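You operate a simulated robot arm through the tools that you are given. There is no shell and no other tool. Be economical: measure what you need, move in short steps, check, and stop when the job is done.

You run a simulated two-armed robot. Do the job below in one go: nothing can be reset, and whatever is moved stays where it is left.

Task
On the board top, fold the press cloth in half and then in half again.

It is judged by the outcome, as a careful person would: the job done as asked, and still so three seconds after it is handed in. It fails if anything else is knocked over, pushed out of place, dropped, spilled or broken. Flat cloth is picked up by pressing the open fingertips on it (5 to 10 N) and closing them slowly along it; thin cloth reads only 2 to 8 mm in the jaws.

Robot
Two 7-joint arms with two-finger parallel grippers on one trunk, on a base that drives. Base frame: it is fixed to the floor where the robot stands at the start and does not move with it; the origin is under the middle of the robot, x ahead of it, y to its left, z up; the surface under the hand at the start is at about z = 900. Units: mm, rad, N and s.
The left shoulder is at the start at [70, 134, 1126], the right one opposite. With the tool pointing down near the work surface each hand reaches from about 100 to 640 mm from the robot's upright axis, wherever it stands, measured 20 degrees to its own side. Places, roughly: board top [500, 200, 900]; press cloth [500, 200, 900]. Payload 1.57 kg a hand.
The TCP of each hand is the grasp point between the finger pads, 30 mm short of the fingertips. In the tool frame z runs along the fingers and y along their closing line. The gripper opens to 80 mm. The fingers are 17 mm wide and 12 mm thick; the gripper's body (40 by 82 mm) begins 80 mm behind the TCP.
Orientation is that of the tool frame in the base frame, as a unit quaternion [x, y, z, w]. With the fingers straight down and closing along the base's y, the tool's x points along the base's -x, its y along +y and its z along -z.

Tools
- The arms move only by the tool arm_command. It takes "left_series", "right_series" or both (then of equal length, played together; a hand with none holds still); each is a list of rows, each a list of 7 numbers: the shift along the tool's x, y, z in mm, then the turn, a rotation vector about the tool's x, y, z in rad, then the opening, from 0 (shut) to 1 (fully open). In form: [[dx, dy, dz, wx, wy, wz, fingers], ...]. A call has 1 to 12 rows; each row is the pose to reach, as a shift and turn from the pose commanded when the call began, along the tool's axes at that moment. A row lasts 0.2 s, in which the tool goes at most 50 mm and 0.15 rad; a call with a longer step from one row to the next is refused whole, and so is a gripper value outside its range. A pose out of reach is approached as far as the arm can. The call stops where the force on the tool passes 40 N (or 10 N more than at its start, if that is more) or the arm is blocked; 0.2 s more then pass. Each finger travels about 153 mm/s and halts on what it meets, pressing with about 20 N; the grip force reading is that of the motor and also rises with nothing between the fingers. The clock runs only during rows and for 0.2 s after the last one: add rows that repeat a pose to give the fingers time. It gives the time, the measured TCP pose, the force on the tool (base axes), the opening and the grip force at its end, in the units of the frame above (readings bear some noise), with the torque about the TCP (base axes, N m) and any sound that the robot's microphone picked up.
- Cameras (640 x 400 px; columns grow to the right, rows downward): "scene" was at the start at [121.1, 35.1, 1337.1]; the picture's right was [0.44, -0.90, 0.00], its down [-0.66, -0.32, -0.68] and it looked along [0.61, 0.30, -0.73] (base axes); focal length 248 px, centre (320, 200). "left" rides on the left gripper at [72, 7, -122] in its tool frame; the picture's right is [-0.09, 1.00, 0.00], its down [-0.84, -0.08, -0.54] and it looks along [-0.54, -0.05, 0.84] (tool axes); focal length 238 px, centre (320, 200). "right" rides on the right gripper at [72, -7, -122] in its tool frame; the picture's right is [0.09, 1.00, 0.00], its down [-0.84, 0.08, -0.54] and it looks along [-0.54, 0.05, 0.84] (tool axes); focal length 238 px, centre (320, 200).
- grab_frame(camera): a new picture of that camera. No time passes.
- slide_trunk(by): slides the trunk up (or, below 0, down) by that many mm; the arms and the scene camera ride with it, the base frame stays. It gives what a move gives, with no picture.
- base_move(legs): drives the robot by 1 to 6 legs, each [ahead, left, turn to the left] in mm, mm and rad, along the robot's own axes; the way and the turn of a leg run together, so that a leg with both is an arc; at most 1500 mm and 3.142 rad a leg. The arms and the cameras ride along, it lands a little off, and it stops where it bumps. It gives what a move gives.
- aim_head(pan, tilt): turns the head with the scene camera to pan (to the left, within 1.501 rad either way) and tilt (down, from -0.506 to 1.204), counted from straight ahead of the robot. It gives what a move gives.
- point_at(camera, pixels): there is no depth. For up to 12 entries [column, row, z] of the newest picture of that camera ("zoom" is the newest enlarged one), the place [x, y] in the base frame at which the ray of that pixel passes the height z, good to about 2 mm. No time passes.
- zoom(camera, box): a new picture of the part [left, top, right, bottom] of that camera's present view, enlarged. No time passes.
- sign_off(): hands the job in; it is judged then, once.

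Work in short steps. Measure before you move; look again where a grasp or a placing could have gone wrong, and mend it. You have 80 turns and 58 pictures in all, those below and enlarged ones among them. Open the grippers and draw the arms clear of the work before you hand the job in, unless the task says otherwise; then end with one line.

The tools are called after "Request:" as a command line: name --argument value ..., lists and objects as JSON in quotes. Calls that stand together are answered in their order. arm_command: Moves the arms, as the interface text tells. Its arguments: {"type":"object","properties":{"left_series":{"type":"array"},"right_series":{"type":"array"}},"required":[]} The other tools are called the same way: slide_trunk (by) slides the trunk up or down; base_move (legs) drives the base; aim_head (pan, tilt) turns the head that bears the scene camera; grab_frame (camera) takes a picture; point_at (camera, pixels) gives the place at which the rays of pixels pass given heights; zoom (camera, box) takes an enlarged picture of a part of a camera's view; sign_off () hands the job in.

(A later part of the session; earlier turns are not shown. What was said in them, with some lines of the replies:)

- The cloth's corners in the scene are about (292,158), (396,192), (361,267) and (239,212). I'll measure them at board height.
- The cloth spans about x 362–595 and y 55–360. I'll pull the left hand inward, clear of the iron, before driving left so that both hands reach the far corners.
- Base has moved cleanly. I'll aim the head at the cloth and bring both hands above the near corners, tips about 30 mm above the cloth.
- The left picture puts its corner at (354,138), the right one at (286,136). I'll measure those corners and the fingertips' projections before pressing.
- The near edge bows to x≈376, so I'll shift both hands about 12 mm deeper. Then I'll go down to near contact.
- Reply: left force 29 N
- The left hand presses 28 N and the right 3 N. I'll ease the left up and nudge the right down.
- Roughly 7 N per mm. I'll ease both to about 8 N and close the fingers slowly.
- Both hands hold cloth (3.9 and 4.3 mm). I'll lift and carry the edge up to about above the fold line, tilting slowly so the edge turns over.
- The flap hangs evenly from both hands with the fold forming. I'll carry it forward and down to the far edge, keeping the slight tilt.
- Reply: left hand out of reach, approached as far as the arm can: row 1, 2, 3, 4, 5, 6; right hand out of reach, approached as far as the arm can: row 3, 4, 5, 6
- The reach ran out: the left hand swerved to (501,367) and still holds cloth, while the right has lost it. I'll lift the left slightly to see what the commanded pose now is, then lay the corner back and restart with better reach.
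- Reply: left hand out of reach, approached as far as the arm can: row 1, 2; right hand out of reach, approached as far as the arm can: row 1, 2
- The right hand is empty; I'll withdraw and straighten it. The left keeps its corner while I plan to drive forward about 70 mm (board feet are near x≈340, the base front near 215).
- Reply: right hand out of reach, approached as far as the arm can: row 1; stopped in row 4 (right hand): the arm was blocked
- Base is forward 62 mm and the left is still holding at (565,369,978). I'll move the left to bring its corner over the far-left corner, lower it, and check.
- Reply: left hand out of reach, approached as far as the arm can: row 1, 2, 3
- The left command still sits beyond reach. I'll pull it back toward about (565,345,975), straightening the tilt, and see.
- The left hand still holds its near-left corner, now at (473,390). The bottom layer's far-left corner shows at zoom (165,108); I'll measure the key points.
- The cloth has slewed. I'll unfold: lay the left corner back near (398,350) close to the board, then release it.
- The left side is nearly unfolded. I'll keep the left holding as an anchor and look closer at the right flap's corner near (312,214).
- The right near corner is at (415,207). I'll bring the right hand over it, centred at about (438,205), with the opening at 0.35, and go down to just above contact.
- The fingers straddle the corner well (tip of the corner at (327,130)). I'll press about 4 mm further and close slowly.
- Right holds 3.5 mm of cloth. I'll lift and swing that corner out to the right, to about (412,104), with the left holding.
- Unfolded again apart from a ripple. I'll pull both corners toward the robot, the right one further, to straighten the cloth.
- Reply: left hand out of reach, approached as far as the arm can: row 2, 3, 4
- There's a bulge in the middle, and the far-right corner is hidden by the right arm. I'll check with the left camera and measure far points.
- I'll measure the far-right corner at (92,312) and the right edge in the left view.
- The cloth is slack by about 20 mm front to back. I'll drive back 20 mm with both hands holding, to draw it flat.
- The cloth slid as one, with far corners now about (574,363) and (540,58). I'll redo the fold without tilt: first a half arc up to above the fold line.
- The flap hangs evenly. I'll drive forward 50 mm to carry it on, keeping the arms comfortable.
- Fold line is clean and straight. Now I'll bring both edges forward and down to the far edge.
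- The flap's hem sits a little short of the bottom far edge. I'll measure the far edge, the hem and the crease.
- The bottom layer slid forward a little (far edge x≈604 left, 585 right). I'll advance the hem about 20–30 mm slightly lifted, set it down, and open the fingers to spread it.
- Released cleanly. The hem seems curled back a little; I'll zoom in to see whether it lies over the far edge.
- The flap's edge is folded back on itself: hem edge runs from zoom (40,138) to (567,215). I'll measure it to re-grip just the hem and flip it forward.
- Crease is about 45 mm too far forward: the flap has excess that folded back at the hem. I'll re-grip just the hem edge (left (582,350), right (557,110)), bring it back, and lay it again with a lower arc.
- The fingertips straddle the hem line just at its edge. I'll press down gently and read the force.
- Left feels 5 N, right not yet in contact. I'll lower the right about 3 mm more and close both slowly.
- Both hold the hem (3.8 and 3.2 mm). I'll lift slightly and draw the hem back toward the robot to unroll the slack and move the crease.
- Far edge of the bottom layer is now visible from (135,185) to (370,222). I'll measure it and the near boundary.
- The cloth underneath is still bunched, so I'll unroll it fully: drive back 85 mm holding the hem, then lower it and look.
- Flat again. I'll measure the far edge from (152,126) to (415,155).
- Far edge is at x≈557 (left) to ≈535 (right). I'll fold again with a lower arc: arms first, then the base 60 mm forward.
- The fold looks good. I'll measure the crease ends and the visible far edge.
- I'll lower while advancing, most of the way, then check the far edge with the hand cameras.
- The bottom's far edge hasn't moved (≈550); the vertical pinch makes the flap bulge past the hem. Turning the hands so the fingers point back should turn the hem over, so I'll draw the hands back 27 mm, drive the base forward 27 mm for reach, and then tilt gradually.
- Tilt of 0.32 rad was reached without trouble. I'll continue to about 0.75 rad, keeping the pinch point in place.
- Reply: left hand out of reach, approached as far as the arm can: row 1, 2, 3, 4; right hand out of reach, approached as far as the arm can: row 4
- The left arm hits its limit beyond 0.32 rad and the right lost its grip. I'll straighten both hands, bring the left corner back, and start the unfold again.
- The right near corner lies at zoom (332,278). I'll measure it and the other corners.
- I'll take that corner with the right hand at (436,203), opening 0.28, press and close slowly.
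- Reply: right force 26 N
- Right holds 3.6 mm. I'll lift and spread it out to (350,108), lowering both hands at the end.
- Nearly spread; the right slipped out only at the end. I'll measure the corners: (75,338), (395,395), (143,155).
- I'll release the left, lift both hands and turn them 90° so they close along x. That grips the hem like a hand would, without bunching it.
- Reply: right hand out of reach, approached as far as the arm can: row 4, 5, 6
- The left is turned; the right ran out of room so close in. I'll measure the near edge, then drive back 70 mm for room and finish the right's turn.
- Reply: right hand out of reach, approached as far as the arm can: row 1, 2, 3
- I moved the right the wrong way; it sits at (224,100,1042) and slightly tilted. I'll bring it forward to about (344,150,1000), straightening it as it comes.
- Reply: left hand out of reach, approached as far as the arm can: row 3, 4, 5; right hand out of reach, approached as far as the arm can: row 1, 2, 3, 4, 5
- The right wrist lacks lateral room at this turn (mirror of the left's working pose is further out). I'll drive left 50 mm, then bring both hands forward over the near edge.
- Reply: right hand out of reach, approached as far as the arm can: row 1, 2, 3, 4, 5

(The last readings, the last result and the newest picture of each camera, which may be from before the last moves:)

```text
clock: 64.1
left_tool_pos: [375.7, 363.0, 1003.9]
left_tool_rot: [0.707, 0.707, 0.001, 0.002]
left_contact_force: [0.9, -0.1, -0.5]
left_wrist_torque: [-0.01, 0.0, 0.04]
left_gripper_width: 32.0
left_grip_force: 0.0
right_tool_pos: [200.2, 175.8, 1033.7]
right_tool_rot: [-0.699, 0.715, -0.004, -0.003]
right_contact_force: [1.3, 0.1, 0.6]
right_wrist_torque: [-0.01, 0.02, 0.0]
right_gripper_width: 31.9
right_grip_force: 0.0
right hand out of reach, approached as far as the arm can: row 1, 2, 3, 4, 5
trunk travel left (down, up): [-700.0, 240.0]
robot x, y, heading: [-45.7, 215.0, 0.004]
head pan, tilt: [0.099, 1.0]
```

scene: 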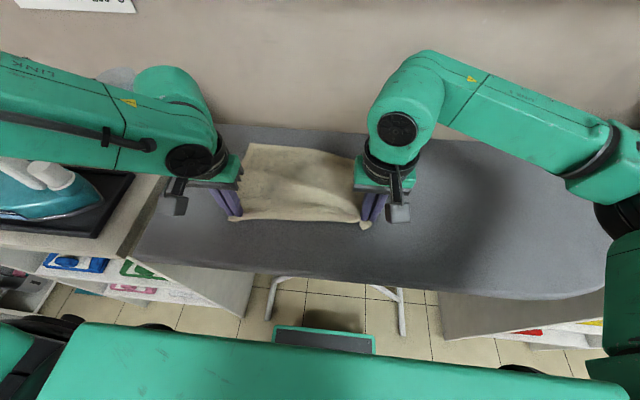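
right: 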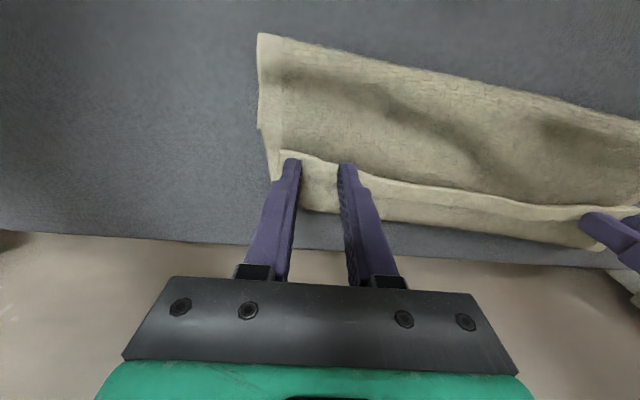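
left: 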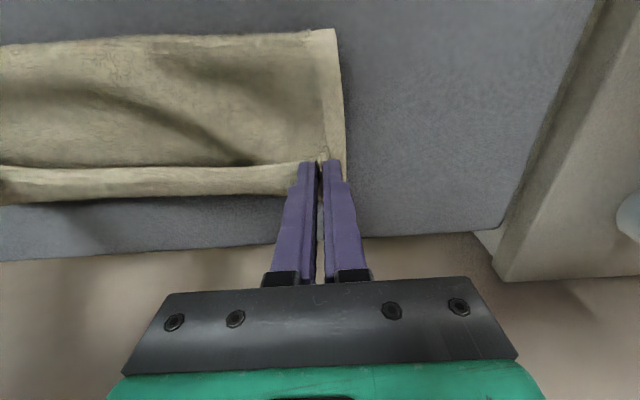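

The right is stuck at its wrist limit in this turn. I'll rotate it back the other way (toward +90°, which works for the left), while moving forward.

Request:
arm_command --right_series '[[0, 0, 0, 0, 0, 0.14, 0.4], [0, 0, 0, 0, 0, 0.28, 0.4], [0, 0, 0, 0, 0, 0.42, 0.4], [3, -15, 0, 0, 0, 0.56, 0.4], [6, -35, 0, 0, 0, 0.7, 0.4], [10, -55, 5, 0, 0, 0.84, 0.4], [14, -75, 8, 0, 0, 0.98, 0.4], [18, -95, 12, 0, 0, 1.12, 0.4], [22, -115, 16, 0, 0, 1.26, 0.4], [26, -135, 20, 0, 0, 1.4, 0.4], [26, -144, 24, 0, 0, 1.54, 0.4]]'

Request:
arm_command --right_series '[[0, 0, 0, 0, 0, 0.14, 0.4], [0, 0, 0, 0, 0, 0.28, 0.4], [0, 0, 0, 0, 0, 0.42, 0.4], [0, 0, 0, 0, 0, 0.56, 0.4], [0, 0, 0, 0, 0, 0.7, 0.4], [0, 0, 0, 0, 0, 0.84, 0.4], [0, 0, 0, 0, 0, 0.98, 0.4], [0, 0, 0, 0, 0, 1.12, 0.4], [0, 0, 0, 0, 0, 1.26, 0.4], [0, 0, 0, 0, 0, 1.4, 0.4], [0, 0, 0, 0, 0, 1.54, 0.4], [0, 0, 0, 0, 0, 1.58, 0.4]]'

```text
clock: 66.5
left_tool_pos: [375.5, 362.9, 1003.7]
left_tool_rot: [0.706, 0.708, 0.001, 0.003]
left_contact_force: [0.2, 0.0, 0.1]
left_wrist_torque: [-0.01, -0.02, -0.02]
left_gripper_width: 32.0
left_grip_force: 0.1
right_tool_pos: [341.7, 149.5, 1016.7]
right_tool_rot: [-0.004, 1.0, -0.004, 0.001]
right_contact_force: [-0.4, -0.3, -0.7]
right_wrist_torque: [-0.01, -0.01, -0.01]
right_gripper_width: 32.1
right_grip_force: 0.0
trunk travel left (down, up): [-700.0, 240.0]
robot x, y, heading: [-44.6, 212.0, 0.001]
head pan, tilt: [0.099, 1.0]
```

```text
clock: 69.1
left_tool_pos: [374.3, 364.0, 1004.1]
left_tool_rot: [0.707, 0.708, 0.001, 0.002]
left_contact_force: [-0.6, -0.9, -0.3]
left_wrist_torque: [0.03, 0.0, 0.03]
left_gripper_width: 32.0
left_grip_force: 0.1
right_tool_pos: [339.8, 150.2, 1018.0]
right_tool_rot: [0.707, 0.707, -0.003, 0.003]
right_contact_force: [0.8, 0.4, 0.8]
right_wrist_torque: [0.03, 0.0, -0.02]
right_gripper_width: 32.1
right_grip_force: 0.0
trunk travel left (down, up): [-700.0, 240.0]
robot x, y, heading: [-46.0, 213.5, 0.002]
head pan, tilt: [0.099, 1.0]
```

Both hands are now turned to close along x. I'll shift slightly and go down so that the outer finger meets the board and the inner finger the hem.

Request:
arm_command --left_series '[[-3, -9, 30, 0, 0, 0, 0.4], [-3, -9, 55, 0, 0, 0, 0.4], [-3, -9, 66, 0, 0, 0, 0.4], [-3, -9, 70, 0, 0, 0, 0.4], [-3, -9, 70, 0, 0, 0, 0.4]]' --right_series '[[0, 4, 40, 0, 0, 0, 0.4], [0, 4, 70, 0, 0, 0, 0.4], [0, 4, 80, 0, 0, 0, 0.4], [0, 4, 84, 0, 0, 0, 0.4], [0, 4, 84, 0, 0, 0, 0.4]]'

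Request:
zoom --camera "scene" --box '[190, 70, 446, 230]'

```text
clock: 70.3
left_tool_pos: [366.9, 359.5, 937.5]
left_tool_rot: [0.706, 0.708, 0.001, 0.003]
left_contact_force: [-1.8, 3.0, 11.5]
left_wrist_torque: [0.02, -0.29, 0.05]
left_gripper_width: 31.2
left_grip_force: 0.0
right_tool_pos: [343.0, 149.3, 933.9]
right_tool_rot: [0.706, 0.708, -0.001, 0.003]
right_contact_force: [0.7, 0.0, 0.7]
right_wrist_torque: [-0.01, 0.0, 0.01]
right_gripper_width: 32.5
right_grip_force: 0.4
trunk travel left (down, up): [-700.0, 240.0]
robot x, y, heading: [-46.1, 213.7, -0.003]
head pan, tilt: [0.099, 1.0]
```

```text
2.50 times, centred on (318, 150) of scene
```

zoom: 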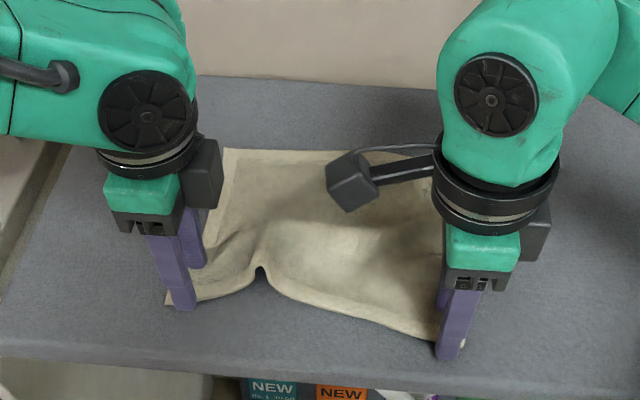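

Both hands straddle the near edge. I'll press a touch more (right +2 mm) and close slowly.

Request:
arm_command --left_series '[[0, 0, 1, 0, 0, 0, 0.4], [0, 0, 2, 0, 0, 0, 0.36], [0, 0, 2, 0, 0, 0, 0.32], [0, 0, 2, 0, 0, 0, 0.28], [0, 0, 2, 0, 0, 0, 0.24], [0, 0, 2, 0, 0, 0, 0.2], [0, 0, 2, 0, 0, 0, 0.16], [0, 0, 2, 0, 0, 0, 0.12], [0, 0, 2, 0, 0, 0, 0.08], [0, 0, 2, 0, 0, 0, 0.04], [0, 0, 2, 0, 0, 0, 0], [0, 0, 2, 0, 0, 0, 0]]' --right_series '[[0, 0, 2, 0, 0, 0, 0.4], [0, 0, 2.5, 0, 0, 0, 0.36], [0, 0, 2.5, 0, 0, 0, 0.32], [0, 0, 2.5, 0, 0, 0, 0.28], [0, 0, 2.5, 0, 0, 0, 0.24], [0, 0, 2.5, 0, 0, 0, 0.2], [0, 0, 2.5, 0, 0, 0, 0.16], [0, 0, 2.5, 0, 0, 0, 0.12], [0, 0, 2.5, 0, 0, 0, 0.08], [0, 0, 2.5, 0, 0, 0, 0.04], [0, 0, 2.5, 0, 0, 0, 0], [0, 0, 2.5, 0, 0, 0, 0]]'

```text
clock: 72.9
left_tool_pos: [364.9, 359.8, 934.0]
left_tool_rot: [0.707, 0.708, 0.003, 0.004]
left_contact_force: [8.1, 0.1, 31.0]
left_wrist_torque: [-0.03, -0.69, 0.02]
left_gripper_width: 4.1
left_grip_force: 19.9
right_tool_pos: [343.9, 148.7, 933.0]
right_tool_rot: [0.706, 0.708, -0.001, 0.003]
right_contact_force: [2.9, -0.1, 12.8]
right_wrist_torque: [0.0, -0.17, -0.03]
right_gripper_width: 4.6
right_grip_force: 19.9
trunk travel left (down, up): [-700.0, 240.0]
robot x, y, heading: [-45.1, 212.4, -0.002]
head pan, tilt: [0.099, 1.0]
```

Both hold the hem (4.1 and 4.6 mm). I'll lift slightly and stretch the right end out to y≈92.

Request:
arm_command --left_series '[[0, 0, -8, 0, 0, 0, 0], [0, 0, -12, 0, 0, 0, 0], [0, 0, -12, 0, 0, 0, 0], [0, 0, -12, 0, 0, 0, 0], [0, 0, -12, 0, 0, 0, 0], [0, 0, -6, 0, 0, 0, 0]]' --right_series '[[0, 0, -8, 0, 0, 0, 0], [-14, 0, -15, 0, 0, 0, 0], [-28, 0, -15, 0, 0, 0, 0], [-42, 0, -15, 0, 0, 0, 0], [-56, 0, -12, 0, 0, 0, 0], [-57, 0, -6, 0, 0, 0, 0]]'

Request:
zoom --camera "scene" --box '[190, 70, 446, 230]'

```text
clock: 74.3
left_tool_pos: [366.0, 362.3, 939.7]
left_tool_rot: [0.707, 0.708, 0.001, 0.004]
left_contact_force: [-1.0, -9.0, 0.7]
left_wrist_torque: [-0.29, 0.01, -0.02]
left_gripper_width: 3.8
left_grip_force: 20.3
right_tool_pos: [345.0, 94.5, 937.0]
right_tool_rot: [0.706, 0.709, 0.0, 0.004]
right_contact_force: [0.5, 8.9, 0.0]
right_wrist_torque: [0.25, -0.01, 0.01]
right_gripper_width: 4.8
right_grip_force: 19.8
trunk travel left (down, up): [-700.0, 240.0]
robot x, y, heading: [-46.2, 210.8, 0.003]
head pan, tilt: [0.099, 1.0]
```

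```text
2.50 times, centred on (318, 150) of scene
```

zoom: 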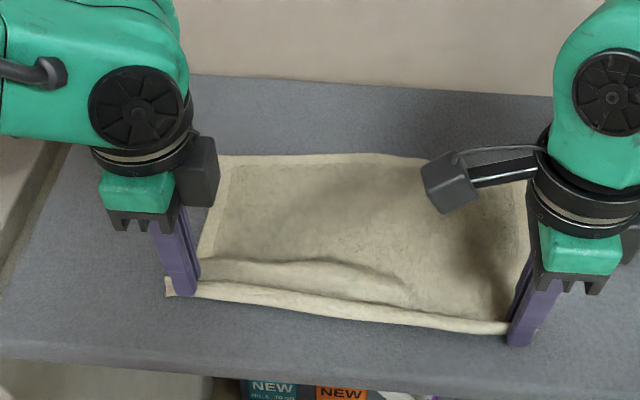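

The hem is straight and taut. I'll measure the far edge: (222,155), (370,153), (430,160), and right edge (525,185).

Request:
point_at --camera "zoom" --pixels '[[222, 156, 902], [300, 155, 902], [370, 153, 902], [430, 160, 902], [525, 188, 902], [167, 287, 915], [505, 332, 915]]'

```text
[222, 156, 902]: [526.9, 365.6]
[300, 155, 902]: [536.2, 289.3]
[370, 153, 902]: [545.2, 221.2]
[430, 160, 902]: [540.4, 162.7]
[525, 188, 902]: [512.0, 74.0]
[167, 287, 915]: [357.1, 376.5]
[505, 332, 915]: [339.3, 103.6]
```

Cloth's far edge is at x≈520–543. Now the fold: up and forward with the arms, then the base 60 mm forward at hem height about 85 mm.

Request:
arm_command --left_series '[[0, 0, -18, 0, 0, 0, 0], [0, 3, -36, 0, 0, 0, 0], [0, 8, -54, 0, 0, 0, 0], [0, 16, -70, 0, 0, 0, 0], [0, 28, -82, 0, 0, 0, 0], [0, 42, -88, 0, 0, 0, 0]]' --right_series '[[0, 0, -18, 0, 0, 0, 0], [0, 3, -36, 0, 0, 0, 0], [0, 8, -54, 0, 0, 0, 0], [0, 16, -70, 0, 0, 0, 0], [0, 28, -82, 0, 0, 0, 0], [0, 42, -88, 0, 0, 0, 0]]'

Request:
base_move --legs '[[60, 0, 0]]'

Request:
zoom --camera "scene" --box '[190, 80, 446, 240]'

```text
clock: 75.7
left_tool_pos: [409.8, 361.0, 1026.3]
left_tool_rot: [0.707, 0.708, 0.0, 0.002]
left_contact_force: [-2.1, -9.4, 0.0]
left_wrist_torque: [-0.28, 0.01, 0.04]
left_gripper_width: 3.9
left_grip_force: 19.8
right_tool_pos: [389.3, 94.0, 1025.4]
right_tool_rot: [0.707, 0.707, -0.003, 0.002]
right_contact_force: [1.4, 9.5, 0.0]
right_wrist_torque: [0.24, 0.01, 0.01]
right_gripper_width: 4.4
right_grip_force: 19.6
trunk travel left (down, up): [-700.0, 240.0]
robot x, y, heading: [-50.4, 210.3, -0.001]
head pan, tilt: [0.099, 1.0]
```

```text
clock: 76.7
left_tool_pos: [467.0, 362.0, 1028.7]
left_tool_rot: [0.706, 0.708, 0.001, 0.003]
left_contact_force: [-1.2, -9.6, 0.0]
left_wrist_torque: [-0.24, -0.01, -0.02]
left_gripper_width: 3.7
left_grip_force: 19.5
right_tool_pos: [447.3, 94.6, 1027.1]
right_tool_rot: [0.706, 0.708, -0.002, 0.004]
right_contact_force: [-0.3, 8.3, 0.4]
right_wrist_torque: [0.28, -0.02, 0.01]
right_gripper_width: 4.4
right_grip_force: 20.0
trunk travel left (down, up): [-700.0, 240.0]
robot x, y, heading: [12.9, 212.8, 0.001]
head pan, tilt: [0.099, 1.0]
```

```text
2.50 times, centred on (318, 160) of scene
```

zoom: 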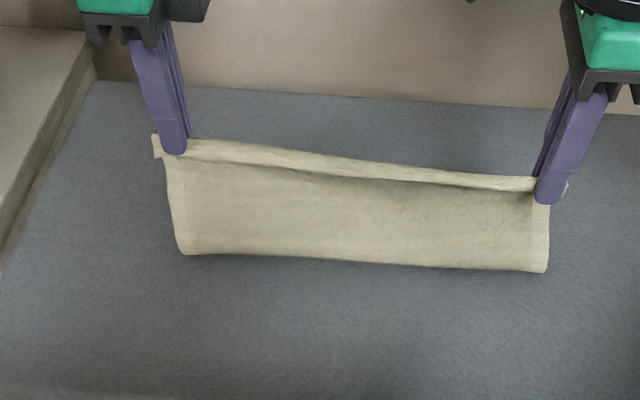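

A clean fold forms. I'll measure the crease before laying the flap down.

Request:
point_at --camera "zoom" --pixels '[[182, 253, 902], [360, 263, 902], [545, 271, 902]]'

```text
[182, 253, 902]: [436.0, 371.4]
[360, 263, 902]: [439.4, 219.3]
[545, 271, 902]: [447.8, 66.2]
```

Crease is at x≈440. I'll lower first, then slide forward low, so the loop settles toward the crease.

Request:
arm_command --left_series '[[0, 4, 18, 0, 0, 0, 0], [0, 9, 36, 0, 0, 0, 0], [0, 18, 52, 0, 0, 0, 0], [0, 30, 66, 0, 0, 0, 0], [0, 44, 76, 0, 0, 0, 0], [0, 56, 82, 0, 0, 0, 0], [0, 60, 85, 0, 0, 0, 0]]' --right_series '[[0, 4, 18, 0, 0, 0, 0], [0, 9, 36, 0, 0, 0, 0], [0, 18, 52, 0, 0, 0, 0], [0, 32, 66, 0, 0, 0, 0], [0, 48, 76, 0, 0, 0, 0], [0, 62, 82, 0, 0, 0, 0], [0, 67, 84, 0, 0, 0, 0]]'

Request:
zoom --camera "scene" --box '[190, 80, 446, 240]'

```text
clock: 78.3
left_tool_pos: [528.8, 360.3, 942.9]
left_tool_rot: [0.706, 0.708, 0.001, 0.003]
left_contact_force: [-0.7, -5.7, 2.0]
left_wrist_torque: [-0.17, 0.0, 0.0]
left_gripper_width: 3.7
left_grip_force: 20.2
right_tool_pos: [516.8, 95.9, 942.8]
right_tool_rot: [0.706, 0.708, -0.002, 0.003]
right_contact_force: [-0.1, 5.8, 0.9]
right_wrist_torque: [0.22, 0.0, -0.02]
right_gripper_width: 4.5
right_grip_force: 20.3
trunk travel left (down, up): [-700.0, 240.0]
robot x, y, heading: [12.1, 213.4, -0.0]
head pan, tilt: [0.099, 1.0]
```

```text
2.50 times, centred on (318, 160) of scene
```

zoom: 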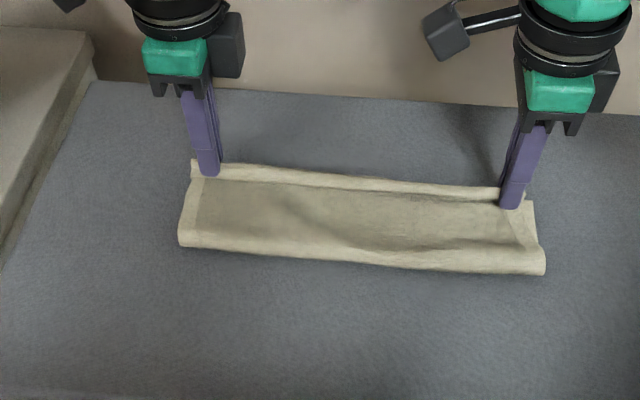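

I'll measure crease and far edge again.

Request:
point_at --camera "zoom" --pixels '[[180, 245, 902], [360, 264, 902], [545, 273, 902], [240, 165, 910], [370, 176, 910], [490, 187, 910], [534, 203, 905], [240, 182, 915], [480, 198, 915]]'

```text
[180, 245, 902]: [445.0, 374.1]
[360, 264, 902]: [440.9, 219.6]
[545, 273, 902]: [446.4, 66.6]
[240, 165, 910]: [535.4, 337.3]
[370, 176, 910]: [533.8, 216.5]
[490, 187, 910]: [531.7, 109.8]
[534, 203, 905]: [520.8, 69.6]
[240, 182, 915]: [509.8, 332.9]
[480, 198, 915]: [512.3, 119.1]
```

Crease ≈443 and far edge ≈533, so there's some slack in the flap. I'll push the hem back low about 35 mm to roll the slack into the crease, bring it forward again to the far edge, and release.

Request:
arm_command --left_series '[[0, -12, 3, 0, 0, 0, 0], [0, -24, 4, 0, 0, 0, 0], [0, -38, 4, 0, 0, 0, 0], [0, -30, -8, 0, 0, 0, 0], [0, -15, -12, 0, 0, 0, 0], [0, 0, -8, 0, 0, 0, 0], [0, 6, 2, 0, 0, 0, 0], [0, 6, 2, 0, 0, 0, 0.1], [0, 6, 2, 0, 0, 0, 0.2], [0, 6, -10, 0, 0, 0, 0.2], [0, 6, -35, 0, 0, 0, 0.2], [0, 6, -70, 0, 0, 0, 0.2]]' --right_series '[[0, -12, 3, 0, 0, 0, 0], [0, -24, 4, 0, 0, 0, 0], [0, -38, 4, 0, 0, 0, 0], [0, -30, -8, 0, 0, 0, 0], [0, -15, -12, 0, 0, 0, 0], [0, 0, -8, 0, 0, 0, 0], [0, 6, 2, 0, 0, 0, 0], [0, 6, 2, 0, 0, 0, 0.1], [0, 6, 2, 0, 0, 0, 0.2], [0, 6, -10, 0, 0, 0, 0.2], [0, 6, -35, 0, 0, 0, 0.2], [0, 6, -70, 0, 0, 0, 0.2]]'

Request:
zoom --camera "scene" --box '[222, 100, 414, 220]'

```text
clock: 80.9
left_tool_pos: [535.7, 360.5, 1014.2]
left_tool_rot: [0.706, 0.708, 0.001, 0.002]
left_contact_force: [-0.3, 0.0, 0.2]
left_wrist_torque: [0.02, 0.0, 0.0]
left_gripper_width: 16.1
left_grip_force: 0.1
right_tool_pos: [521.5, 96.5, 1012.2]
right_tool_rot: [0.706, 0.708, -0.002, 0.002]
right_contact_force: [0.4, 0.0, 0.6]
right_wrist_torque: [-0.03, -0.01, 0.01]
right_gripper_width: 16.1
right_grip_force: 0.1
trunk travel left (down, up): [-700.0, 240.0]
robot x, y, heading: [13.4, 213.8, -0.001]
head pan, tilt: [0.099, 1.0]
```

```text
3.33 times, centred on (318, 160) of scene
```

zoom: 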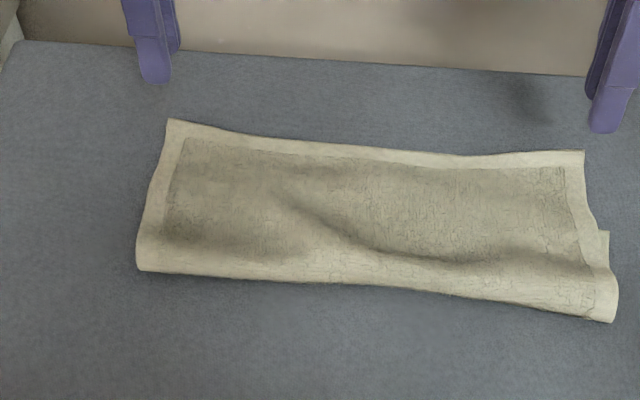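

The hem fell flat: that's a proper half fold. I'll measure its outline.

Request:
point_at --camera "zoom" --pixels '[[170, 120, 903], [375, 150, 903], [583, 152, 903], [137, 270, 903], [375, 285, 903], [612, 321, 903], [608, 233, 902], [590, 235, 902]]'

```text
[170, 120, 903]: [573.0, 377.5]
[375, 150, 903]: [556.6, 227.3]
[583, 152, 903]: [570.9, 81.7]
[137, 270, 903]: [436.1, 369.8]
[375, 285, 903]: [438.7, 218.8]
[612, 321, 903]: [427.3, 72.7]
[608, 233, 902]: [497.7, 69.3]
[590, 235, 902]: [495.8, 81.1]
```

The flap (≈140 mm) overhangs the bottom layer (≈70–90 mm), so the crease must move back. I'll pinch the top layer at its mid-line (left x≈465, right x≈471) and pull that ridge toward the robot to become the new crease.

Request:
arm_command --left_series '[[-12, -35, 10, 0, 0, 0, 0.25], [-25, -71, 25, 0, 0, 0, 0.25], [-25, -71, 55, 0, 0, 0, 0.25], [-25, -71, 70, 0, 0, 0, 0.25], [-25, -71, 75, 0, 0, 0, 0.25], [-25, -71, 78, 0, 0, 0, 0.25]]' --right_series '[[9, -25, 10, 0, 0, 0, 0.25], [18, -50, 25, 0, 0, 0, 0.25], [18, -50, 55, 0, 0, 0, 0.25], [18, -50, 68, 0, 0, 0, 0.25], [18, -50, 73, 0, 0, 0, 0.25], [18, -50, 76, 0, 0, 0, 0.25]]'

```text
clock: 82.3
left_tool_pos: [465.4, 336.0, 934.4]
left_tool_rot: [0.706, 0.708, 0.005, 0.005]
left_contact_force: [4.0, 2.2, 16.4]
left_wrist_torque: [0.06, -0.01, -0.01]
left_gripper_width: 19.2
left_grip_force: 0.0
right_tool_pos: [471.2, 112.6, 937.8]
right_tool_rot: [0.707, 0.707, -0.001, 0.005]
right_contact_force: [1.7, 1.0, 2.6]
right_wrist_torque: [0.01, -0.08, 0.02]
right_gripper_width: 20.0
right_grip_force: 0.0
trunk travel left (down, up): [-700.0, 240.0]
robot x, y, heading: [11.7, 212.4, -0.002]
head pan, tilt: [0.099, 1.0]
```

Left presses 16 N, right 3 N. I'll ease the left, add 1 mm to the right, and close slowly to take the top layer.

Request:
arm_command --left_series '[[0, 0, -1.5, 0, 0, 0, 0.25], [0, 0, -1.5, 0, 0, 0, 0.22], [0, 0, -1.5, 0, 0, 0, 0.19], [0, 0, -1.5, 0, 0, 0, 0.16], [0, 0, -1.5, 0, 0, 0, 0.13], [0, 0, -1.5, 0, 0, 0, 0.1], [0, 0, -1.5, 0, 0, 0, 0.07], [0, 0, -1.5, 0, 0, 0, 0.04], [0, 0, -1.5, 0, 0, 0, 0], [0, 0, -1.5, 0, 0, 0, 0]]' --right_series '[[0, 0, 0.8, 0, 0, 0, 0.25], [0, 0, 0.8, 0, 0, 0, 0.22], [0, 0, 0.8, 0, 0, 0, 0.19], [0, 0, 0.8, 0, 0, 0, 0.16], [0, 0, 0.8, 0, 0, 0, 0.13], [0, 0, 0.8, 0, 0, 0, 0.1], [0, 0, 0.8, 0, 0, 0, 0.07], [0, 0, 0.8, 0, 0, 0, 0.04], [0, 0, 0.8, 0, 0, 0, 0], [0, 0, 0.8, 0, 0, 0, 0]]'

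```text
clock: 84.5
left_tool_pos: [461.9, 337.0, 935.9]
left_tool_rot: [0.707, 0.707, 0.002, 0.003]
left_contact_force: [-0.3, -0.2, 5.4]
left_wrist_torque: [0.02, 0.0, -0.01]
left_gripper_width: 3.6
left_grip_force: 19.7
right_tool_pos: [471.3, 113.3, 935.9]
right_tool_rot: [0.707, 0.707, -0.002, 0.004]
right_contact_force: [0.7, -0.6, 8.9]
right_wrist_torque: [-0.03, -0.04, 0.02]
right_gripper_width: 3.6
right_grip_force: 19.9
trunk travel left (down, up): [-700.0, 240.0]
robot x, y, heading: [15.1, 210.2, -0.004]
head pan, tilt: [0.099, 1.0]
```

Both took a single-layer ridge (3.6 mm). I'll lift it 12 mm and pull it back: left 48 mm, right 78 mm.

Request:
arm_command --left_series '[[0, 0, -8, 0, 0, 0, 0], [0, -5, -14, 0, 0, 0, 0], [0, -14, -14, 0, 0, 0, 0], [0, -24, -14, 0, 0, 0, 0], [0, -33, -12, 0, 0, 0, 0], [0, -41, -10, 0, 0, 0, 0], [0, -48, -6, 0, 0, 0, 0], [0, -48, -4, 0, 0, 0, 0]]' --right_series '[[0, 0, -8, 0, 0, 0, 0], [0, -8, -14, 0, 0, 0, 0], [0, -22, -14, 0, 0, 0, 0], [0, -38, -14, 0, 0, 0, 0], [0, -53, -12, 0, 0, 0, 0], [0, -66, -10, 0, 0, 0, 0], [0, -78, -6, 0, 0, 0, 0], [0, -78, -4, 0, 0, 0, 0]]'

Request:
zoom --camera "scene" --box '[206, 100, 430, 240]'

```text
clock: 86.3
left_tool_pos: [416.8, 337.2, 938.9]
left_tool_rot: [0.707, 0.707, 0.002, 0.003]
left_contact_force: [-0.7, 0.0, 3.6]
left_wrist_torque: [-0.02, 0.02, -0.02]
left_gripper_width: 3.7
left_grip_force: 20.3
right_tool_pos: [393.7, 111.0, 938.5]
right_tool_rot: [0.707, 0.707, -0.001, 0.003]
right_contact_force: [0.5, -1.0, 2.8]
right_wrist_torque: [0.01, -0.02, -0.03]
right_gripper_width: 3.9
right_grip_force: 19.8
trunk travel left (down, up): [-700.0, 240.0]
robot x, y, heading: [13.0, 212.8, -0.001]
head pan, tilt: [0.099, 1.0]
```

```text
2.86 times, centred on (318, 170) of scene
```

zoom: 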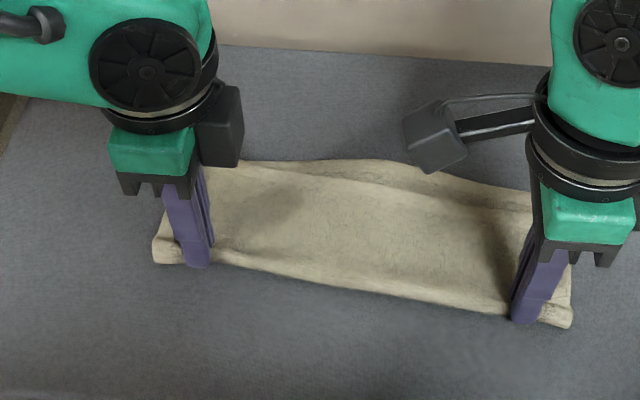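

Much better: the hem now runs close to the bottom's far edge. I'll measure them.

Request:
point_at --camera "zoom" --pixels '[[235, 162, 903], [300, 175, 905], [390, 185, 905], [525, 205, 905], [370, 160, 902], [480, 182, 902], [528, 192, 902], [155, 262, 905], [350, 291, 905], [570, 325, 905]]'

```text
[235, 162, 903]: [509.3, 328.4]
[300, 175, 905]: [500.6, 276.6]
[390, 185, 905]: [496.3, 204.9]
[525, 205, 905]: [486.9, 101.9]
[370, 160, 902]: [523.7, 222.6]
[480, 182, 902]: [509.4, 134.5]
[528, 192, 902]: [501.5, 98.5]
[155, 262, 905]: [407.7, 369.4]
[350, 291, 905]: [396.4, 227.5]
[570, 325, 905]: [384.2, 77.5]
```

That's a good half fold: crease x≈385–408, edges ≈487–524. I'll release, lift both hands, and turn the left back so it closes along y for the second fold.

Request:
arm_command --left_series '[[0, 0, 1, 0, 0, 0, 0.1], [0, 0, 1, 0, 0, 0, 0.2], [0, 0, -25, 0, 0, 0, 0.2], [0, 0, -60, 0, 0, 0, 0.3], [0, 0, -90, 0, 0, 0, 0.4], [0, 0, -90, 0, 0, -0.14, 0.5], [0, 0, -90, 0, 0, -0.28, 0.5], [0, 0, -90, 0, 0, -0.42, 0.5], [0, 0, -90, 0, 0, -0.56, 0.5], [0, 0, -90, 0, 0, -0.7, 0.5], [0, 0, -90, 0, 0, -0.84, 0.5], [0, 0, -90, 0, 0, -0.98, 0.5]]' --right_series '[[0, 0, 1, 0, 0, 0, 0.1], [0, 0, 1, 0, 0, 0, 0.2], [0, 0, -25, 0, 0, 0, 0.2], [0, 0, -60, 0, 0, 0, 0.2], [-15, 0, -100, 0, 0, 0, 0.2], [-35, 0, -130, 0, 0, 0, 0.2], [-60, 0, -150, 0, 0, 0, 0.2], [-80, 0, -160, 0, 0, 0, 0.2], [-80, 0, -160, 0, 0, 0, 0.2], [-80, 0, -160, 0, 0, 0, 0.2], [-80, 0, -160, 0, 0, 0, 0.2], [-80, 0, -160, 0, 0, 0, 0.2]]'

Request:
arm_command --left_series '[[0, 0, 0, 0, 0, -0.14, 0.5], [0, 0, 0, 0, 0, -0.28, 0.5], [0, 0, 0, 0, 0, -0.42, 0.5], [0, 0, 0, 0, 0, -0.56, 0.5], [0, 0, 0, 0, 0, -0.59, 0.5]]'

Request:
zoom --camera "scene" --box '[206, 100, 430, 240]'

```text
clock: 88.9
left_tool_pos: [416.2, 336.9, 1029.9]
left_tool_rot: [0.289, 0.957, 0.0, 0.003]
left_contact_force: [-0.2, -0.4, -0.1]
left_wrist_torque: [0.03, 0.02, 0.02]
left_gripper_width: 39.8
left_grip_force: 0.1
right_tool_pos: [391.0, 32.1, 1100.3]
right_tool_rot: [0.706, 0.708, -0.002, 0.004]
right_contact_force: [-0.3, -0.1, -0.1]
right_wrist_torque: [0.02, 0.0, 0.0]
right_gripper_width: 16.1
right_grip_force: 0.0
trunk travel left (down, up): [-700.0, 240.0]
robot x, y, heading: [11.5, 211.5, -0.001]
head pan, tilt: [0.099, 1.0]
```

```text
clock: 90.1
left_tool_pos: [415.8, 337.0, 1030.1]
left_tool_rot: [-0.002, 1.0, -0.001, 0.003]
left_contact_force: [0.4, 0.1, -0.7]
left_wrist_torque: [-0.01, 0.01, -0.01]
left_gripper_width: 40.1
left_grip_force: 0.2
right_tool_pos: [391.5, 32.8, 1101.6]
right_tool_rot: [0.706, 0.708, -0.002, 0.002]
right_contact_force: [0.2, 0.5, 0.6]
right_wrist_torque: [0.01, -0.02, 0.0]
right_gripper_width: 16.1
right_grip_force: 0.1
trunk travel left (down, up): [-700.0, 240.0]
robot x, y, heading: [13.1, 213.0, 0.007]
head pan, tilt: [0.099, 1.0]
```

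```text
2.86 times, centred on (318, 170) of scene
```

zoom: 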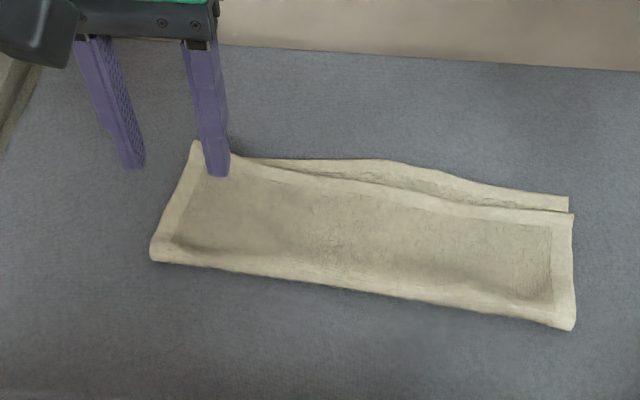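

The first fold is neat now. I'll measure both short ends for the second fold.

Request:
point_at --camera "zoom" --pixels '[[193, 142, 905], [172, 200, 905], [152, 262, 905], [572, 213, 905], [568, 197, 902], [576, 325, 905]]'

```text
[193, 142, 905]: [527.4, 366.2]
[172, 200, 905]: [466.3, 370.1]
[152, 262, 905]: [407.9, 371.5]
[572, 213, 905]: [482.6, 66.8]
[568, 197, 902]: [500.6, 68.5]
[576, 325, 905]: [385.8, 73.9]
```

Left end: y≈369, x 408–527. I'll bring the left hand to (467,360), straddling that end, and go down to contact.

Request:
arm_command --left_series '[[-17, 8, 10, 0, 0, 0, 0.5], [-34, 16, 35, 0, 0, 0, 0.5], [-51, 23, 60, 0, 0, 0, 0.5], [-51, 23, 85, 0, 0, 0, 0.5], [-51, 23, 92, 0, 0, 0, 0.5], [-51, 23, 96, 0, 0, 0, 0.5], [-51, 23, 96, 0, 0, 0, 0.5]]'

```text
clock: 91.7
left_tool_pos: [467.9, 358.6, 935.6]
left_tool_rot: [0.0, 1.0, -0.002, 0.004]
left_contact_force: [1.7, 1.8, 9.5]
left_wrist_torque: [-0.14, -0.07, 0.03]
left_gripper_width: 38.1
left_grip_force: 0.2
right_tool_pos: [392.4, 32.2, 1101.2]
right_tool_rot: [0.707, 0.708, -0.002, 0.003]
right_contact_force: [0.5, 0.2, 0.1]
right_wrist_torque: [-0.04, 0.0, 0.03]
right_gripper_width: 16.2
right_grip_force: 0.0
trunk travel left (down, up): [-700.0, 240.0]
robot x, y, heading: [14.6, 212.2, -0.004]
head pan, tilt: [0.099, 1.0]
```

9.5 N with the inner finger on the cloth. I'll press 2 mm more so that the outer finger rides on the board and scoops both layers, then close slowly.

Request:
arm_command --left_series '[[0, 0, 1, 0, 0, 0, 0.5], [0, 0, 2, 0, 0, 0, 0.46], [0, 0, 2, 0, 0, 0, 0.41], [0, 0, 2, 0, 0, 0, 0.36], [0, 0, 2, 0, 0, 0, 0.31], [0, 0, 2, 0, 0, 0, 0.26], [0, 0, 2, 0, 0, 0, 0.21], [0, 0, 2, 0, 0, 0, 0.16], [0, 0, 2, 0, 0, 0, 0.11], [0, 0, 2, 0, 0, 0, 0.05], [0, 0, 2, 0, 0, 0, 0], [0, 0, 2, 0, 0, 0, 0]]'

Request:
arm_command --left_series '[[0, -2, -20, 0, 0, 0, 0], [0, -5, -40, 0, 0, 0, 0], [0, -12, -55, 0, 0, 0, 0]]'

Request:
zoom --camera "scene" --box '[206, 100, 430, 240]'

```text
clock: 94.3
left_tool_pos: [463.9, 353.3, 934.4]
left_tool_rot: [0.002, 1.0, 0.0, 0.004]
left_contact_force: [-0.5, -12.4, 26.4]
left_wrist_torque: [-0.57, -0.01, 0.03]
left_gripper_width: 7.4
left_grip_force: 20.1
right_tool_pos: [388.1, 27.7, 1100.8]
right_tool_rot: [0.706, 0.708, 0.0, 0.003]
right_contact_force: [0.3, 0.5, -0.3]
right_wrist_torque: [-0.02, -0.02, -0.04]
right_gripper_width: 16.0
right_grip_force: 0.0
trunk travel left (down, up): [-700.0, 240.0]
robot x, y, heading: [11.7, 214.9, 0.003]
head pan, tilt: [0.099, 1.0]
```

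```text
clock: 95.1
left_tool_pos: [466.4, 348.7, 984.4]
left_tool_rot: [-0.001, 1.0, 0.0, 0.001]
left_contact_force: [0.8, -1.2, -0.5]
left_wrist_torque: [-0.02, 0.02, 0.04]
left_gripper_width: 5.5
left_grip_force: 19.9
right_tool_pos: [393.7, 31.4, 1099.4]
right_tool_rot: [0.707, 0.708, -0.002, 0.003]
right_contact_force: [0.0, 0.2, -0.6]
right_wrist_torque: [-0.01, 0.01, 0.01]
right_gripper_width: 15.8
right_grip_force: 0.1
trunk travel left (down, up): [-700.0, 240.0]
robot x, y, heading: [16.1, 209.6, -0.0]
head pan, tilt: [0.099, 1.0]
```

```text
2.86 times, centred on (318, 170) of scene
```

zoom: 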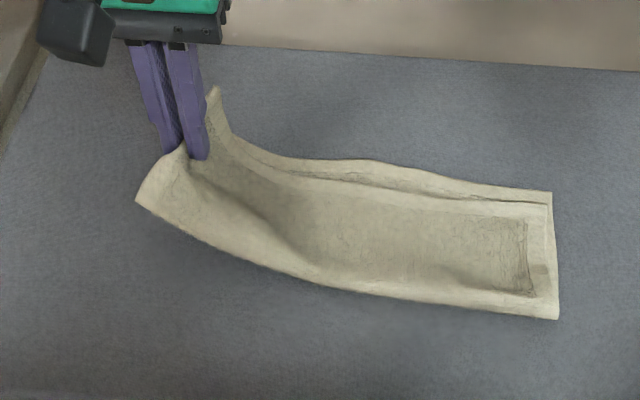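

Both layers came up (5.5 mm; nothing left on the board at that end). I'll continue the arc: up to (y 300, z 1055), then drive right 150 mm to carry it over.

Request:
arm_command --left_series '[[0, -10, -18, 0, 0, 0, 0], [0, -22, -36, 0, 0, 0, 0], [0, -35, -54, 0, 0, 0, 0], [0, -49, -70, 0, 0, 0, 0]]'

Request:
base_move --legs '[[0, -75, 0], [0, -75, 0]]'

Request:
aim_head --pan 0.25 --tilt 1.0

Request:
grab_frame --camera "scene"

```text
clock: 96.1
left_tool_pos: [465.5, 298.5, 1059.0]
left_tool_rot: [-0.002, 1.0, 0.0, 0.001]
left_contact_force: [-0.8, -0.7, 0.5]
left_wrist_torque: [-0.04, -0.02, 0.04]
left_gripper_width: 5.5
left_grip_force: 20.0
right_tool_pos: [392.2, 32.6, 1100.0]
right_tool_rot: [0.707, 0.708, -0.002, 0.003]
right_contact_force: [0.1, -0.1, 0.1]
right_wrist_torque: [-0.02, 0.02, 0.01]
right_gripper_width: 15.9
right_grip_force: 0.1
trunk travel left (down, up): [-700.0, 240.0]
robot x, y, heading: [12.4, 215.2, 0.002]
head pan, tilt: [0.099, 1.0]
```

```text
clock: 97.8
left_tool_pos: [465.5, 148.6, 1059.0]
left_tool_rot: [0.0, 1.0, -0.003, 0.003]
left_contact_force: [-0.6, 0.0, -0.1]
left_wrist_torque: [-0.05, 0.0, 0.01]
left_gripper_width: 5.6
left_grip_force: 20.2
right_tool_pos: [392.5, -117.3, 1101.7]
right_tool_rot: [0.706, 0.708, -0.002, 0.003]
right_contact_force: [-0.6, 0.0, -0.7]
right_wrist_torque: [-0.02, 0.0, 0.0]
right_gripper_width: 16.3
right_grip_force: 0.0
trunk travel left (down, up): [-700.0, 240.0]
robot x, y, heading: [11.1, 59.0, 0.002]
head pan, tilt: [0.099, 1.0]
```

```text
clock: 98.5
left_tool_pos: [465.4, 145.7, 1059.0]
left_tool_rot: [0.001, 1.0, 0.0, 0.003]
left_contact_force: [0.3, 0.2, -0.7]
left_wrist_torque: [0.03, 0.03, 0.01]
left_gripper_width: 5.7
left_grip_force: 20.8
right_tool_pos: [391.8, -119.3, 1100.1]
right_tool_rot: [0.706, 0.708, -0.001, 0.003]
right_contact_force: [-0.1, -0.6, -0.1]
right_wrist_torque: [0.01, 0.0, 0.03]
right_gripper_width: 15.8
right_grip_force: 0.2
trunk travel left (down, up): [-700.0, 240.0]
robot x, y, heading: [12.3, 62.9, -0.0]
head pan, tilt: [0.25, 1.0]
```

```text
3 pictures are left
```

scene: 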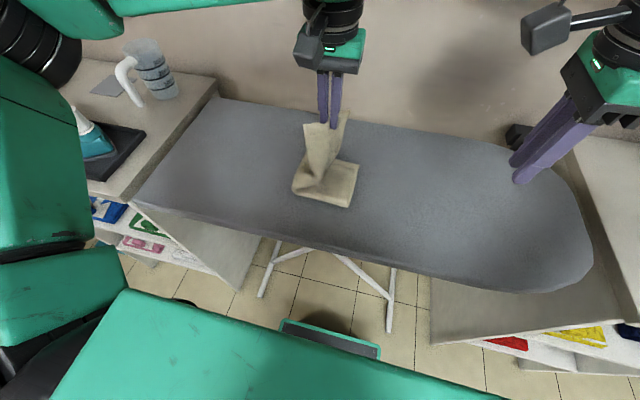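

The strip is carried over, with the crease near (292,190) and the right end near (355,185). I'll measure.

Request:
point_at --camera "scene" --pixels '[[293, 191, 903], [308, 155, 903], [358, 165, 903], [350, 206, 903], [330, 158, 903]]'

```text
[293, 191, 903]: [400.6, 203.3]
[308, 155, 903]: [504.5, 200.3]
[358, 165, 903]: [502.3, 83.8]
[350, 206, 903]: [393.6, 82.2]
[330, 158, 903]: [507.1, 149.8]
```

Right end is at y≈83, crease at ≈202 (a bit short; ideal ≈230). I'll lower with a slight push back toward the crease first, then slide forward low to y≈91 and release.

Request:
arm_command --left_series '[[0, 8, 26, 0, 0, 0, 0], [0, 18, 52, 0, 0, 0, 0], [0, 28, 78, 0, 0, 0, 0], [0, 30, 98, 0, 0, 0, 0], [0, 12, 102, 0, 0, 0, 0], [0, -10, 105, 0, 0, 0, 0], [0, -32, 109, 0, 0, 0, 0], [0, -55, 114, 0, 0, 0, 0], [0, -55, 115, 0, 0, 0, 0.12], [0, -55, 115, 0, 0, 0, 0.22], [0, -55, 90, 0, 0, 0, 0.22], [0, -55, 50, 0, 0, 0, 0.22]]'

Request:
zoom --camera "scene" --box '[248, 110, 408, 230]'

```text
clock: 101.1
left_tool_pos: [446.8, 118.6, 1008.8]
left_tool_rot: [0.0, 1.0, -0.002, 0.003]
left_contact_force: [-0.5, 0.3, -0.1]
left_wrist_torque: [0.04, 0.05, 0.0]
left_gripper_width: 17.7
left_grip_force: 0.0
left hand out of reach, approached as far as the arm can: row 7, 8, 9, 10, 11, 12
right_tool_pos: [391.5, -117.8, 1100.1]
right_tool_rot: [0.707, 0.708, -0.002, 0.003]
right_contact_force: [0.2, -0.1, -0.2]
right_wrist_torque: [0.02, 0.0, 0.04]
right_gripper_width: 15.5
right_grip_force: 0.1
trunk travel left (down, up): [-700.0, 240.0]
robot x, y, heading: [14.1, 59.3, 0.002]
head pan, tilt: [0.25, 1.0]
```

```text
3.33 times, centred on (328, 170) of scene
5 turns are left
```

zoom: 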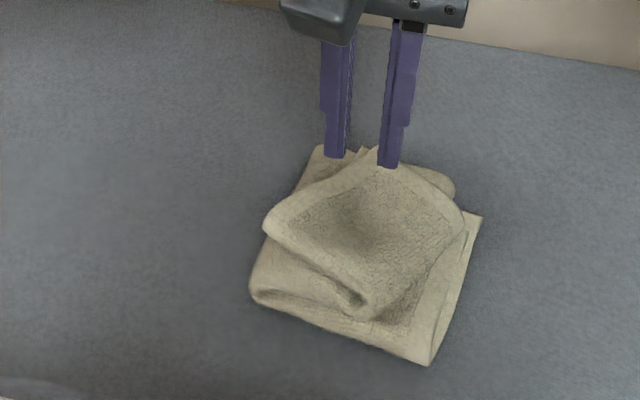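

Five turns left. The flap end landed a little short and skewed, so I'll move the left hand up and away, shift the base left for reach, and bring the closed right fingers above the flap at about (425,130) to smooth it toward its end.

Request:
arm_command --left_series '[[0, 0, -30, 0, 0, 0, 0.22], [0, 20, -65, 0, 0, 0, 0.22], [0, 65, -75, 0, 0, 0, 0.22], [0, 110, -75, 0, 0, 0, 0.22], [0, 150, -75, 0, 0, 0, 0.22]]'

Request:
base_move --legs '[[0, 80, 0]]'

Request:
arm_command --right_series '[[35, 7, 15, 0, 0, 0, 0], [70, 14, 35, 0, 0, 0, 0], [105, 21, 60, 0, 0, 0, 0], [140, 28, 85, 0, 0, 0, 0], [168, 33, 105, 0, 0, 0, 0], [168, 33, 125, 0, 0, 0, 0]]'

```text
clock: 102.3
left_tool_pos: [446.4, 274.0, 1079.3]
left_tool_rot: [0.0, 1.0, -0.001, 0.003]
left_contact_force: [-1.1, -0.2, 0.1]
left_wrist_torque: [-0.03, -0.05, 0.01]
left_gripper_width: 17.9
left_grip_force: 0.0
right_tool_pos: [392.2, -117.1, 1100.7]
right_tool_rot: [0.706, 0.708, -0.002, 0.004]
right_contact_force: [0.4, 0.0, -0.1]
right_wrist_torque: [-0.02, -0.01, -0.03]
right_gripper_width: 16.4
right_grip_force: 0.1
trunk travel left (down, up): [-700.0, 240.0]
robot x, y, heading: [8.4, 59.7, -0.004]
head pan, tilt: [0.25, 1.0]
```

```text
clock: 103.3
left_tool_pos: [446.6, 347.6, 1078.3]
left_tool_rot: [0.0, 1.0, 0.0, 0.003]
left_contact_force: [-0.5, -0.9, -0.1]
left_wrist_torque: [-0.01, 0.01, -0.03]
left_gripper_width: 17.6
left_grip_force: 0.1
right_tool_pos: [393.2, -40.8, 1098.9]
right_tool_rot: [0.707, 0.708, -0.001, 0.002]
right_contact_force: [0.1, -0.3, -0.3]
right_wrist_torque: [0.0, 0.0, -0.02]
right_gripper_width: 15.8
right_grip_force: 0.1
trunk travel left (down, up): [-700.0, 240.0]
robot x, y, heading: [12.5, 144.3, 0.001]
head pan, tilt: [0.25, 1.0]
```

```text
clock: 104.7
left_tool_pos: [447.9, 348.7, 1079.1]
left_tool_rot: [0.0, 1.0, 0.0, 0.002]
left_contact_force: [-0.1, -0.6, -0.7]
left_wrist_torque: [0.01, -0.03, 0.02]
left_gripper_width: 17.6
left_grip_force: 0.2
right_tool_pos: [427.0, 127.1, 974.8]
right_tool_rot: [0.707, 0.707, -0.001, 0.003]
right_contact_force: [-0.1, -0.6, -0.4]
right_wrist_torque: [0.01, 0.02, -0.01]
right_gripper_width: 0.0
right_grip_force: 20.0
trunk travel left (down, up): [-700.0, 240.0]
robot x, y, heading: [11.6, 139.3, -0.002]
head pan, tilt: [0.25, 1.0]
4 turns are left
```

The right fingertips are above the flap at (427,127). I'll press down lightly, draw about 38 mm toward the right end and slightly toward the robot, then lift clear and look.

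Request:
arm_command --right_series '[[0, 0, 14, 0, 0, 0, 0], [0, 0, 26, 0, 0, 0, 0], [0, 0, 33, 0, 0, 0, 0], [-10, -3, 34, 0, 0, 0, 0], [-20, -6, 34, 0, 0, 0, 0], [-30, -9, 34, 0, 0, 0, 0], [-38, -12, 34, 0, 0, 0, 0], [-38, -12, 10, 0, 0, 0, 0], [-45, -12, -35, 0, 0, 0, 0], [-80, -12, -75, 0, 0, 0, 0], [-120, -12, -100, 0, 0, 0, 0]]'

Request:
zoom --camera "scene" --box '[240, 120, 400, 240]'

```text
refused: row 10 steps farther than a row can; nothing moved
```

```text
3.33 times, centred on (320, 180) of scene
3 turns are left
```

zoom: 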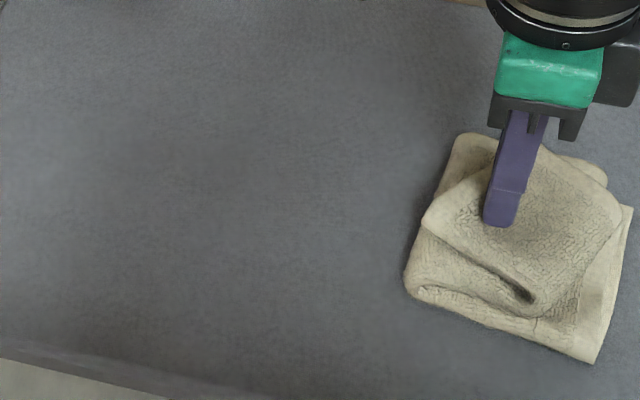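

The call was refused for one long step, and the picture shows the flap leaving a strip bare on its right and near sides. I'll repeat the smoothing with shorter steps, drawing right and toward the robot, then lift clear.

Request:
arm_command --right_series '[[0, 0, 14, 0, 0, 0, 0], [0, 0, 26, 0, 0, 0, 0], [0, 0, 33, 0, 0, 0, 0], [-8, -5, 34, 0, 0, 0, 0], [-16, -10, 34, 0, 0, 0, 0], [-24, -15, 34, 0, 0, 0, 0], [-32, -20, 34, 0, 0, 0, 0], [-32, -20, 10, 0, 0, 0, 0], [-38, -20, -25, 0, 0, 0, 0], [-60, -20, -60, 0, 0, 0, 0], [-90, -20, -90, 0, 0, 0, 0], [-125, -20, -115, 0, 0, 0, 0.2]]'

Request:
zoom --camera "scene" --box '[300, 120, 430, 220]'

```text
clock: 107.3
left_tool_pos: [445.6, 348.4, 1078.8]
left_tool_rot: [0.0, 1.0, 0.001, 0.002]
left_contact_force: [0.3, 0.2, 0.2]
left_wrist_torque: [0.01, 0.0, -0.01]
left_gripper_width: 17.4
left_grip_force: 0.0
right_tool_pos: [405.4, 3.9, 1091.9]
right_tool_rot: [0.706, 0.708, -0.002, 0.003]
right_contact_force: [-0.2, -0.5, -0.3]
right_wrist_torque: [0.02, 0.01, -0.02]
right_gripper_width: 16.1
right_grip_force: 0.1
trunk travel left (down, up): [-700.0, 240.0]
robot x, y, heading: [16.0, 139.6, -0.01]
head pan, tilt: [0.25, 1.0]
```

```text
4.00 times, centred on (365, 170) of scene
2 turns are left
```

zoom: 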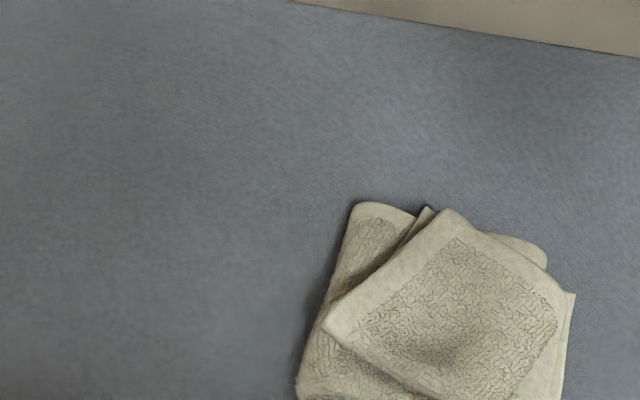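

The cloth lies as a compact quarter-size stack, though the top layer is still skewed and partly turned back. Both hands are open and clear. I have two turns and no pictures left to mend it blind, so I'm handing it in.

Request:
sign_off

```text
The job is handed in.
```

The press cloth is on the board top, folded in half and then over again to roughly quarter size. The first fold came out neat. The second did not: the top flap is skewed and its end is partly turned back, so the edges don't line up, and I had no turns or pictures left to fix it.
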